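You operate a simulated robot arm through the tools that you are given. There is no shell and no other tool. Be economical: measure what you need, move in short steps, check, and stop when the job is done.

Carry out the task below with a simulated robot arm. There is one attempt and no reset: what you move stays moved.

JOB
Take the red box on the top of the panel bench and put it away on the top of the spool table.
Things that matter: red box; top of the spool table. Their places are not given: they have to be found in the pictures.

The check looks at the end state, three seconds after you hand in, the way a careful person would. Anything else that was tipped, shoved, dropped, spilled or broken makes it a failure.

ROBOT AND FRAMES
A 6-joint arm with a two-finger parallel gripper, fixed in place. Base frame: the origin is at the foot of the arm, x ahead of it, y to its left, z up; the work surface is at about z = 860. Readings come in mm, rad, newtons and seconds.
With the tool pointing down near the work surface it reaches from about 260 to 680 mm from the base axis. Its first joint turns from -1.152 to 1.152 rad. Payload 2.9 kg.
The tool frame sits at the grasp point between the pads (the TCP): z along the fingers, y along the line on which they close. The tips reach 30 mm beyond it. Largest opening 110 mm; finger width 20, thickness 10; the body of the gripper, 48 by 112 mm, starts 55 mm behind the TCP.
Orientation is that of the tool frame in the base frame, as a unit quaternion [w, x, y, z]. With the fingers straight down and closing along the base's y, the tool's x points along the base's -x, its y along +y and its z along -z.

CONTROLS
- The arm moves only by the tool move_arm. Its argument "moves" is a list of rows, each an object of numbers (a shift or turn left out is 0, a gripper value left out holds the last): "x", "y", "z": the shift along the base's x, y, z in mm; "spin": the turn about the base's z in degrees; "fingers": the finger opening in mm, from 0 to 110. In form: [{"x": .., "y": .., "z": .., "spin": .., "fingers": ..}, ...]. A call has 1 to 8 rows; each row shifts and turns the commanded pose from where the row before left it. A row lasts 0.2 s, in which the tool goes at most 50 mm and 0.15 rad; a call with a longer step from one row to the next is refused whole, and so is a gripper value outside its range. Where a pose cannot be reached the arm comes as near as it can. A force on the tool above 40 N (or 10 N above the force at the start of the call, whichever is more), or a blocked arm, ends the call early, and 0.2 s more pass. The fingers move at their own pace (about 108 mm/s each) and stop on an object; they squeeze with about 36 N. The grip force told is the motor's: it shows also when the fingers shut on nothing. Time passes only in rows, and 0.2 s behind the last, so rows that do not move let the fingers close. The reply holds the time, the measured pose of the TCP, the force on the tool along the base axes, the opening and the grip force, in the units named above and with some noise.
- Cameras (640 x 400 px; columns grow to the right, rows downward): "scene" is fixed at [83.1, 439.6, 1381.8]; the picture's right is [-0.69, -0.72, 0.00], its down [-0.43, 0.41, -0.81] and it looks along [0.58, -0.56, -0.59] (base axes); focal length 338 px, centre (320, 200). "wrist" rides on the gripper at [-36, 0, -57] in the tool frame; the picture's right is [0.00, -1.00, 0.00], its down [0.97, 0.00, -0.24] and it looks along [0.24, 0.00, 0.97] (tool axes); focal length 218 px, centre (320, 200).
- camera(camera): a new picture of that camera. It takes no simulated time.
- locate(camera, pixels): for up to 12 pixels [column, row] of the newest picture of that camera ("zoom" is the newest enlarged one), the place [x, y, z] in the base frame of the surface seen there, good to about 2 mm. It takes no simulated time.
- enlarge(camera, box): a new picture of the part [left, top, right, bottom] of that camera's present view, enlarged. It takes no simulated time.
- hand_in(): hands the job in; it is judged then, once.

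Go step by step. Measure first, check grasps and placings, and put right what went wrong. The budget is 60 turns and 26 pictures, counting those below and the enlarged ones. Unless the task says otherwise, let go and move clear before handing in, and close with one line.

The tools are called after "Request:" by a JSON object that holds its "op" and its "data". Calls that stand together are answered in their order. move_arm: Moves the arm, as the interface text tells. Its arguments: {"type":"object","properties":{"moves":{"type":"array","items":{"type":"object","properties":{"x":{"type":"number"},"y":{"type":"number"},"z":{"type":"number"},"spin":{"type":"number"},"fingers":{"type":"number"}}}}},"required":["moves"]} The other tools are called the same way: camera (camera) takes a picture; locate (camera, pixels) gives the place of the surface under pixels of a picture; enlarge (camera, box) takes an enlarged picture of a part of a camera's view; hand_in () hands the job in.

At the start:

```text
clock: 0.0
tool_pos: [497.4, 125.4, 1109.7]
orientation: [0.0, 0.0, 1.0, 0.0]
ft_force: [-0.4, 1.0, 0.2]
gripper_width: 109.8
grip_force: 0.0
```

scene: 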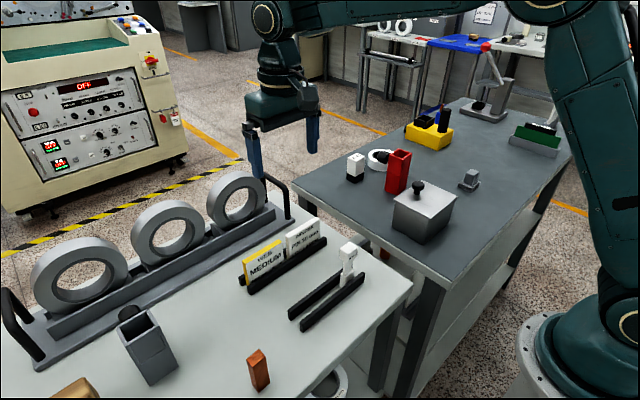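
wrist: 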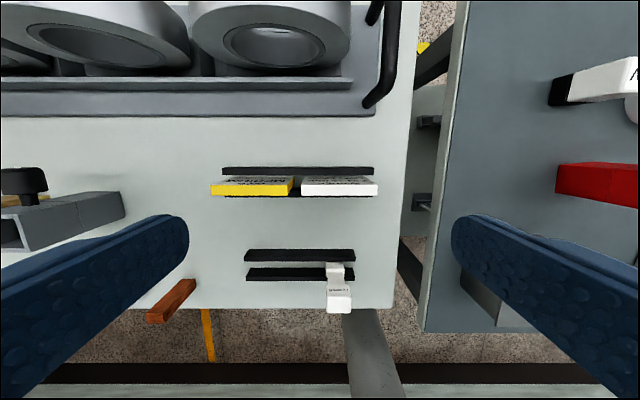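

The red box appears at scene (398,170) on the right-hand bench, and ring-shaped spools stand on the left table. I'll enlarge both areas and measure them.

Request:
{"op": "enlarge", "data": {"camera": "scene", "box": [320, 100, 500, 260]}}

Request:
{"op": "locate", "data": {"camera": "scene", "pixels": [[398, 152], [390, 190], [404, 190], [392, 153], [409, 154], [400, 149], [330, 200], [420, 200], [200, 310], [330, 320], [260, 375], [300, 240]]}}

Request:
{"op": "enlarge", "data": {"camera": "scene", "box": [0, 160, 420, 400]}}

```text
2.50 times, centred on (410, 180) of scene
```

zoom: 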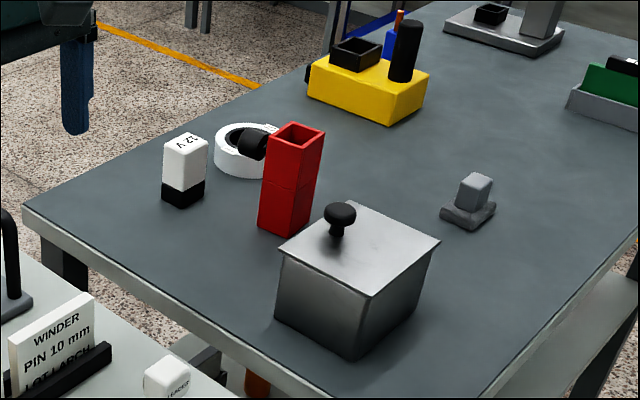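

```text
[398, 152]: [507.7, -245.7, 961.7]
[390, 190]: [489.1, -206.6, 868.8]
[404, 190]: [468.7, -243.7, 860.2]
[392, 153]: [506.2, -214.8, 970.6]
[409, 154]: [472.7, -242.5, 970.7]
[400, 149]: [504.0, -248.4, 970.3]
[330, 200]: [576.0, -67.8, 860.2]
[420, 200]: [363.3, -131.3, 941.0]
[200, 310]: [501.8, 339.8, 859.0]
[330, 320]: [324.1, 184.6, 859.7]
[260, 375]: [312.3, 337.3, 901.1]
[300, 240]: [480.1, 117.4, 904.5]
```

```text
1.52 times, centred on (210, 280) of scene
```

zoom: 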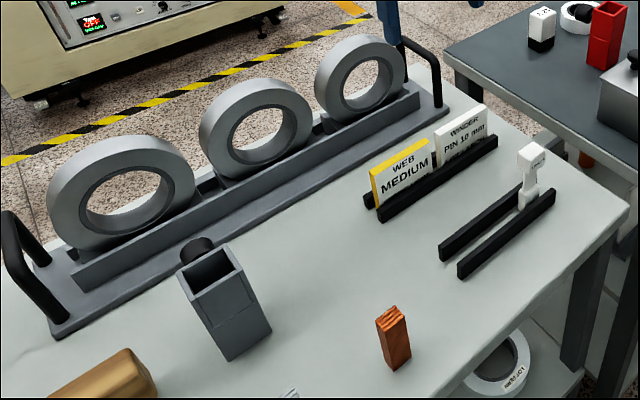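

The red box is about 35 mm square and 110 mm tall, centred near (489,-231), with its open top at z≈971. It has a seam halfway up. The spools are on the left table, which is flat at z≈860. I'll move above the box and look down at it.

Request:
{"op": "move_arm", "data": {"moves": [{"y": -45}, {"y": -45}, {"y": -45}, {"y": -45}, {"y": -45}, {"y": -45}, {"y": -45}, {"y": -40}]}}

Request:
{"op": "camera", "data": {"camera": "wrist"}}

Request:
{"op": "enlarge", "data": {"camera": "scene", "box": [360, 130, 440, 210]}}

```text
clock: 1.8
tool_pos: [496.4, -228.1, 1109.8]
orientation: [0.0, -0.001, 1.0, -0.001]
ft_force: [0.4, -0.1, -0.2]
gripper_width: 110.1
grip_force: 0.0
```

```text
21 pictures are left
```

wrist: 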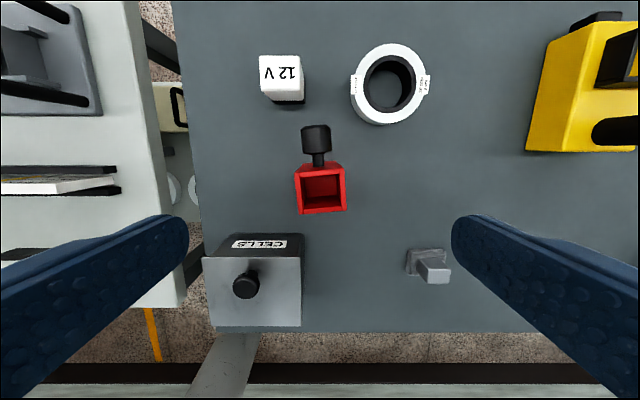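

```text
5.00 times, centred on (400, 170) of scene
```

zoom: 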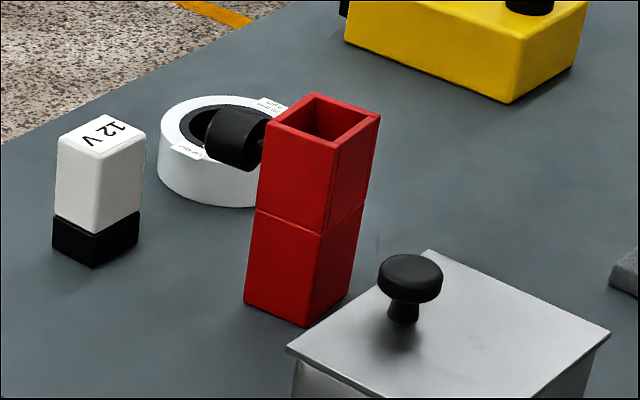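

The box has a black knob on its +x face, so gripping along y is clear of it. I'll measure the box edges, the inside floor, the knob and the neighbouring metal box.

Request:
{"op": "locate", "data": {"camera": "wrist", "pixels": [[299, 212], [345, 210], [343, 165], [299, 177], [322, 190], [316, 135], [316, 160], [300, 258], [301, 236], [247, 285], [206, 258], [430, 270]]}}

Request:
{"op": "locate", "data": {"camera": "zoom", "pixels": [[312, 94], [378, 117], [267, 122], [328, 140], [245, 303], [305, 325], [350, 290], [320, 234], [258, 208], [235, 135], [410, 262], [430, 252]]}}

```text
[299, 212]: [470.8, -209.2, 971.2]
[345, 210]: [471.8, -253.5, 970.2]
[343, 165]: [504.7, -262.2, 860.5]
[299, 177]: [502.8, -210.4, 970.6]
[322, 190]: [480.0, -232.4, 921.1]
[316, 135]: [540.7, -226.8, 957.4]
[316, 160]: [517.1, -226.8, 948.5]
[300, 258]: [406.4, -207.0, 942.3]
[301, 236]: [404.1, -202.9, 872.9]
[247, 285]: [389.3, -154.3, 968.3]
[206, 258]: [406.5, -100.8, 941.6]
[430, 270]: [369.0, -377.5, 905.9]
```

```text
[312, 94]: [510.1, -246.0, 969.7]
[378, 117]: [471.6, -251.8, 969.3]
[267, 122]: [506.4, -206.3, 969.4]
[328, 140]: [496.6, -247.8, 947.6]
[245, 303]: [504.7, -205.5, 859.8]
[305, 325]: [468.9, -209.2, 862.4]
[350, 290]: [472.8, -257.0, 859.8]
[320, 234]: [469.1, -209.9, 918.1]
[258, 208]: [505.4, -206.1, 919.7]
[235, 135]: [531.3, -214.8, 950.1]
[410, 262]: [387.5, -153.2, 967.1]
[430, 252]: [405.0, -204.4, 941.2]
```

The box centre is about (489.5,-229), yawed about +5°, spanning z 860–971 with an inner floor at 921. The knob tip is at about x 545. I'll descend to TCP z≈923 around the seam, turned to match.

Request:
{"op": "move_arm", "data": {"moves": [{"x": -7, "y": -1, "spin": 5, "z": -20}, {"z": -40}, {"z": -40}, {"z": -40}, {"z": -30}, {"z": -17}, {}]}}

Request:
{"op": "camera", "data": {"camera": "wrist"}}

Request:
{"op": "enlarge", "data": {"camera": "scene", "box": [340, 110, 460, 210]}}

```text
clock: 3.4
tool_pos: [487.7, -227.5, 921.8]
orientation: [0.0, -0.044, 0.999, 0.0]
ft_force: [-0.3, 0.3, 1.2]
gripper_width: 110.0
grip_force: 0.0
```

```text
19 pictures are left
```

wrist: 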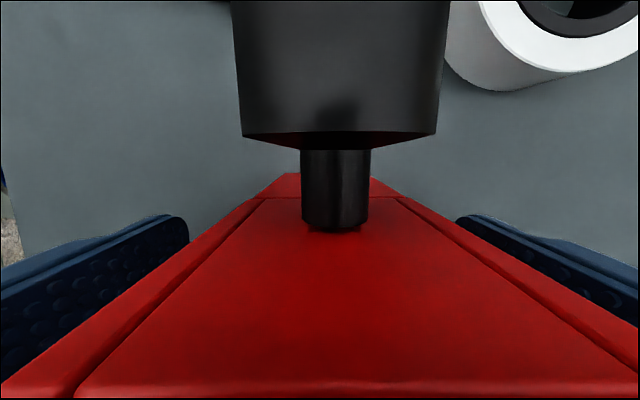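

```text
4.00 times, centred on (400, 160) of scene
```

zoom: 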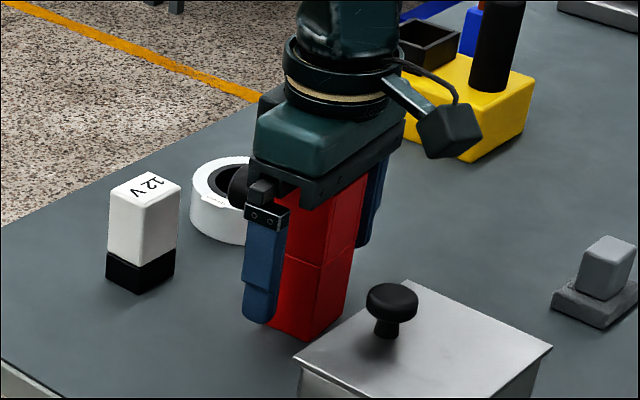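

The fingers straddle the box, which looks centred and square in the wrist view. I'll close the gripper.

Request:
{"op": "move_arm", "data": {"moves": [{"fingers": 60}, {"fingers": 40}, {"fingers": 30}, {}, {}]}}

```text
clock: 4.6
tool_pos: [487.4, -227.4, 923.5]
orientation: [-0.001, -0.043, 0.999, 0.0]
ft_force: [-0.1, -2.2, 1.4]
gripper_width: 46.0
grip_force: 36.2
```

The fingers hold at 46 mm with 36 N. I'll set a tighter finger command and make a small test lift.

Request:
{"op": "move_arm", "data": {"moves": [{"fingers": 20, "z": 10}, {"z": 15}, {"z": 15}, {}]}}

Request:
{"op": "enlarge", "data": {"camera": "scene", "box": [340, 110, 460, 210]}}

Request:
{"op": "locate", "data": {"camera": "scene", "pixels": [[200, 310], [300, 340], [340, 300], [240, 320]]}}

```text
clock: 5.6
tool_pos: [489.5, -227.3, 961.0]
orientation: [0.0, -0.043, 0.999, 0.0]
ft_force: [-0.2, -0.8, -1.5]
gripper_width: 45.9
grip_force: 36.1
```

```text
4.00 times, centred on (400, 160) of scene
```

zoom: 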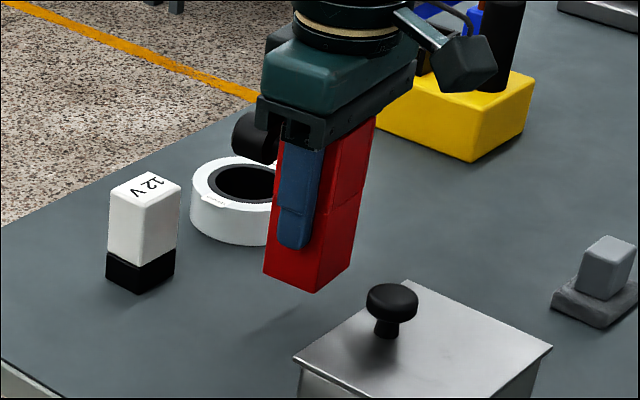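

```text
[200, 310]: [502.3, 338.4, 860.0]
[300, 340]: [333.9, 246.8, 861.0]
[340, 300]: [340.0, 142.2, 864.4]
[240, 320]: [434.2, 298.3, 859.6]
```

The whole box lifted cleanly. I'll map the obstacles around the free area near scene (230,320).

Request:
{"op": "locate", "data": {"camera": "scene", "pixels": [[152, 310], [178, 365], [148, 380], [250, 293], [243, 272], [268, 355], [250, 365], [303, 330], [290, 318], [200, 270], [130, 310], [180, 290]]}}

Request:
{"op": "move_arm", "data": {"moves": [{"z": 45}, {"z": 45}, {"z": 40}, {"z": 30}, {}]}}

```text
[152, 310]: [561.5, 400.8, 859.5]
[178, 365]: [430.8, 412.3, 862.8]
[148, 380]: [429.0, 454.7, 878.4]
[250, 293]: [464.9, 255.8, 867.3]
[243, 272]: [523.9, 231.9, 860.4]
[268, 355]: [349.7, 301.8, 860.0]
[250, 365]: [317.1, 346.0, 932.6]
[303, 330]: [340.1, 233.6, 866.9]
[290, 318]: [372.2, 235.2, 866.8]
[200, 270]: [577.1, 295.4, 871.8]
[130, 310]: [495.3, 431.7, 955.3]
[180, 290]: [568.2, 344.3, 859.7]
```

```text
clock: 6.8
tool_pos: [491.5, -229.1, 1125.7]
orientation: [0.0, -0.043, 0.999, 0.0]
ft_force: [-0.8, 1.1, -1.3]
gripper_width: 45.7
grip_force: 36.5
```

The free spot is around (450,330): sign rail y<256, grey box y>405, spool rail x>565, orange block x<350. The box bottom is at about z 1063, so I'll carry it across.

Request:
{"op": "move_arm", "data": {"moves": [{"y": 30, "x": -5}, {"y": 40, "x": -5}, {"y": 45, "x": -5}, {"y": 45, "x": -5}, {"y": 45, "x": -5}, {"y": 45, "x": -5}, {"y": 45, "x": -5}, {"y": 30, "x": -5}]}}

Request:
{"op": "move_arm", "data": {"moves": [{"y": 30}, {"y": 40}, {"y": 45}, {"y": 45}, {"y": 40}, {"y": 34}, {}]}}

Request:
{"op": "camera", "data": {"camera": "scene"}}

Request:
{"op": "camera", "data": {"camera": "wrist"}}

```text
clock: 8.6
tool_pos: [450.3, 95.3, 1123.6]
orientation: [0.001, -0.043, 0.999, 0.0]
ft_force: [0.3, 0.8, -1.5]
gripper_width: 45.5
grip_force: 36.2
```

```text
clock: 10.2
tool_pos: [449.9, 327.8, 1122.2]
orientation: [0.0, -0.043, 0.999, 0.001]
ft_force: [0.5, 0.2, -2.0]
gripper_width: 45.8
grip_force: 36.7
```

```text
16 pictures are left
```

scene: 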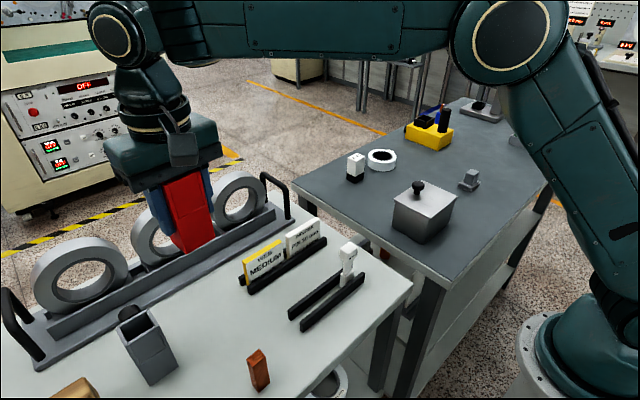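

```text
15 pictures are left
```

wrist: 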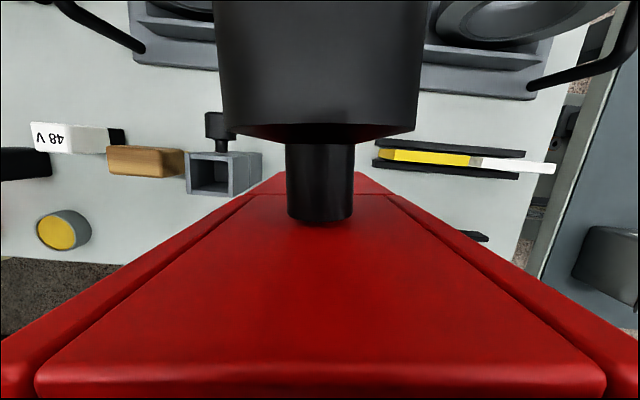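

The box hangs over the clear spot and looks upright. I'll descend to just above the table.

Request:
{"op": "move_arm", "data": {"moves": [{"z": -40}, {"z": -45}, {"z": -45}, {"z": -35}, {"z": -20}, {"z": -3}, {}]}}

Request:
{"op": "enlarge", "data": {"camera": "scene", "box": [100, 200, 340, 380]}}

```text
clock: 11.8
tool_pos: [447.4, 328.4, 934.3]
orientation: [0.0, -0.044, 0.999, 0.0]
ft_force: [-0.4, 0.6, -1.2]
gripper_width: 45.8
grip_force: 35.6
```

```text
2.22 times, centred on (220, 290) of scene
```

zoom: 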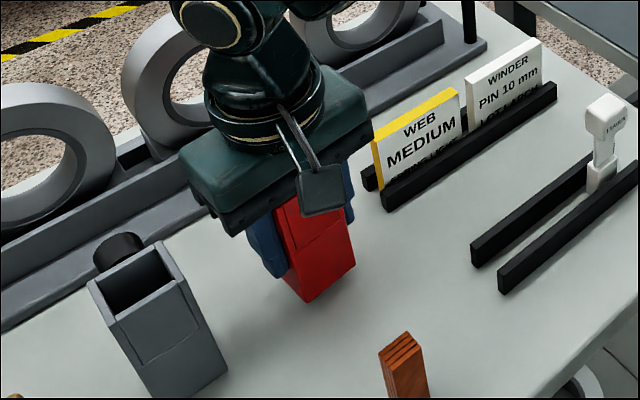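

The box is clear all round and about 11 mm above the table. I'll lower it in small steps until it touches.

Request:
{"op": "move_arm", "data": {"moves": [{"z": -4}, {"z": -3}, {"z": -2}, {"z": -1}, {}]}}

```text
clock: 13.0
tool_pos: [450.1, 330.7, 925.3]
orientation: [0.0, -0.043, 0.999, 0.0]
ft_force: [0.1, 1.4, -1.0]
gripper_width: 45.8
grip_force: 35.8
```

Request:
{"op": "move_arm", "data": {"moves": [{"z": -1}, {"z": -1}, {"z": -1}, {}]}}

Request:
{"op": "enlarge", "data": {"camera": "scene", "box": [170, 240, 270, 320]}}

```text
clock: 14.0
tool_pos: [450.2, 330.6, 922.5]
orientation: [0.001, -0.044, 0.999, 0.001]
ft_force: [-7.0, -1.7, 22.9]
gripper_width: 45.7
grip_force: 36.2
```

```text
5.00 times, centred on (220, 280) of scene
```

zoom: 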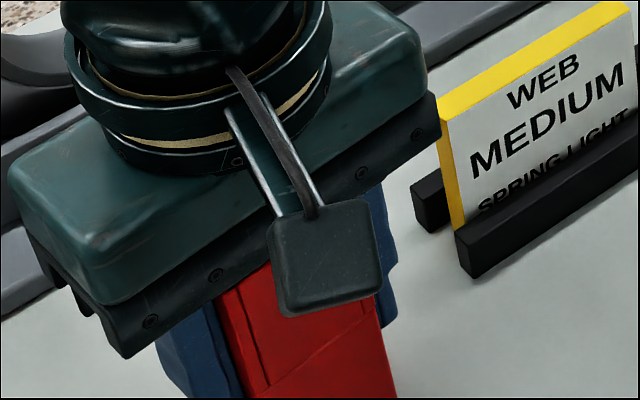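

The 23 N reading shows firm contact with the table. I'll ease up 1 mm, open the fingers to 76 mm and rise straight up.

Request:
{"op": "move_arm", "data": {"moves": [{"z": 1}, {"fingers": 55}, {"fingers": 76}, {}, {}]}}

Request:
{"op": "move_arm", "data": {"moves": [{"z": 15}, {"z": 30}, {"z": 45}, {"z": 45}, {"z": 45}, {}]}}

Request:
{"op": "camera", "data": {"camera": "wrist"}}

Request:
{"op": "camera", "data": {"camera": "scene"}}

```text
clock: 15.2
tool_pos: [450.7, 328.8, 921.7]
orientation: [0.0, -0.043, 0.999, 0.001]
ft_force: [-1.0, 0.3, -0.2]
gripper_width: 75.9
grip_force: 0.0
```

```text
clock: 16.6
tool_pos: [448.8, 328.9, 1104.5]
orientation: [0.0, -0.043, 0.999, 0.0]
ft_force: [-0.5, -0.3, -0.4]
gripper_width: 75.9
grip_force: 0.1
```

```text
12 pictures are left
```

wrist: 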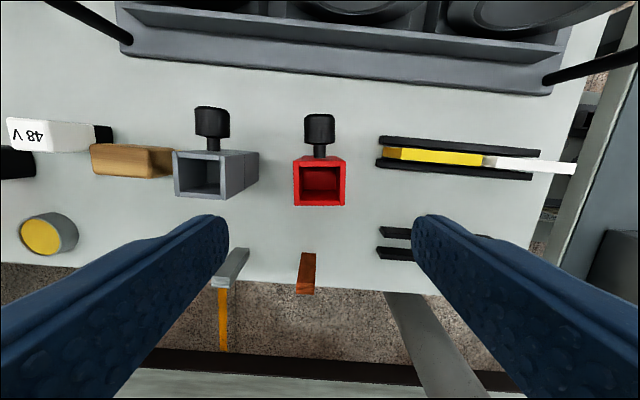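

```text
11 pictures are left
```

scene: 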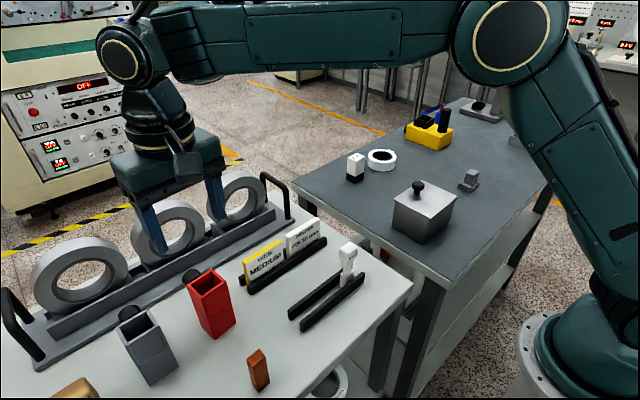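

The red box stands upright at scene (210,303) on the spool table. Nothing else has moved, and the gripper is clear, so I'll hand in.

Request:
{"op": "hand_in", "data": {}}

```text
The job is handed in.
```

The red box now stands upright on top of the spool table, let go and with the gripper clear; nothing else was disturbed.
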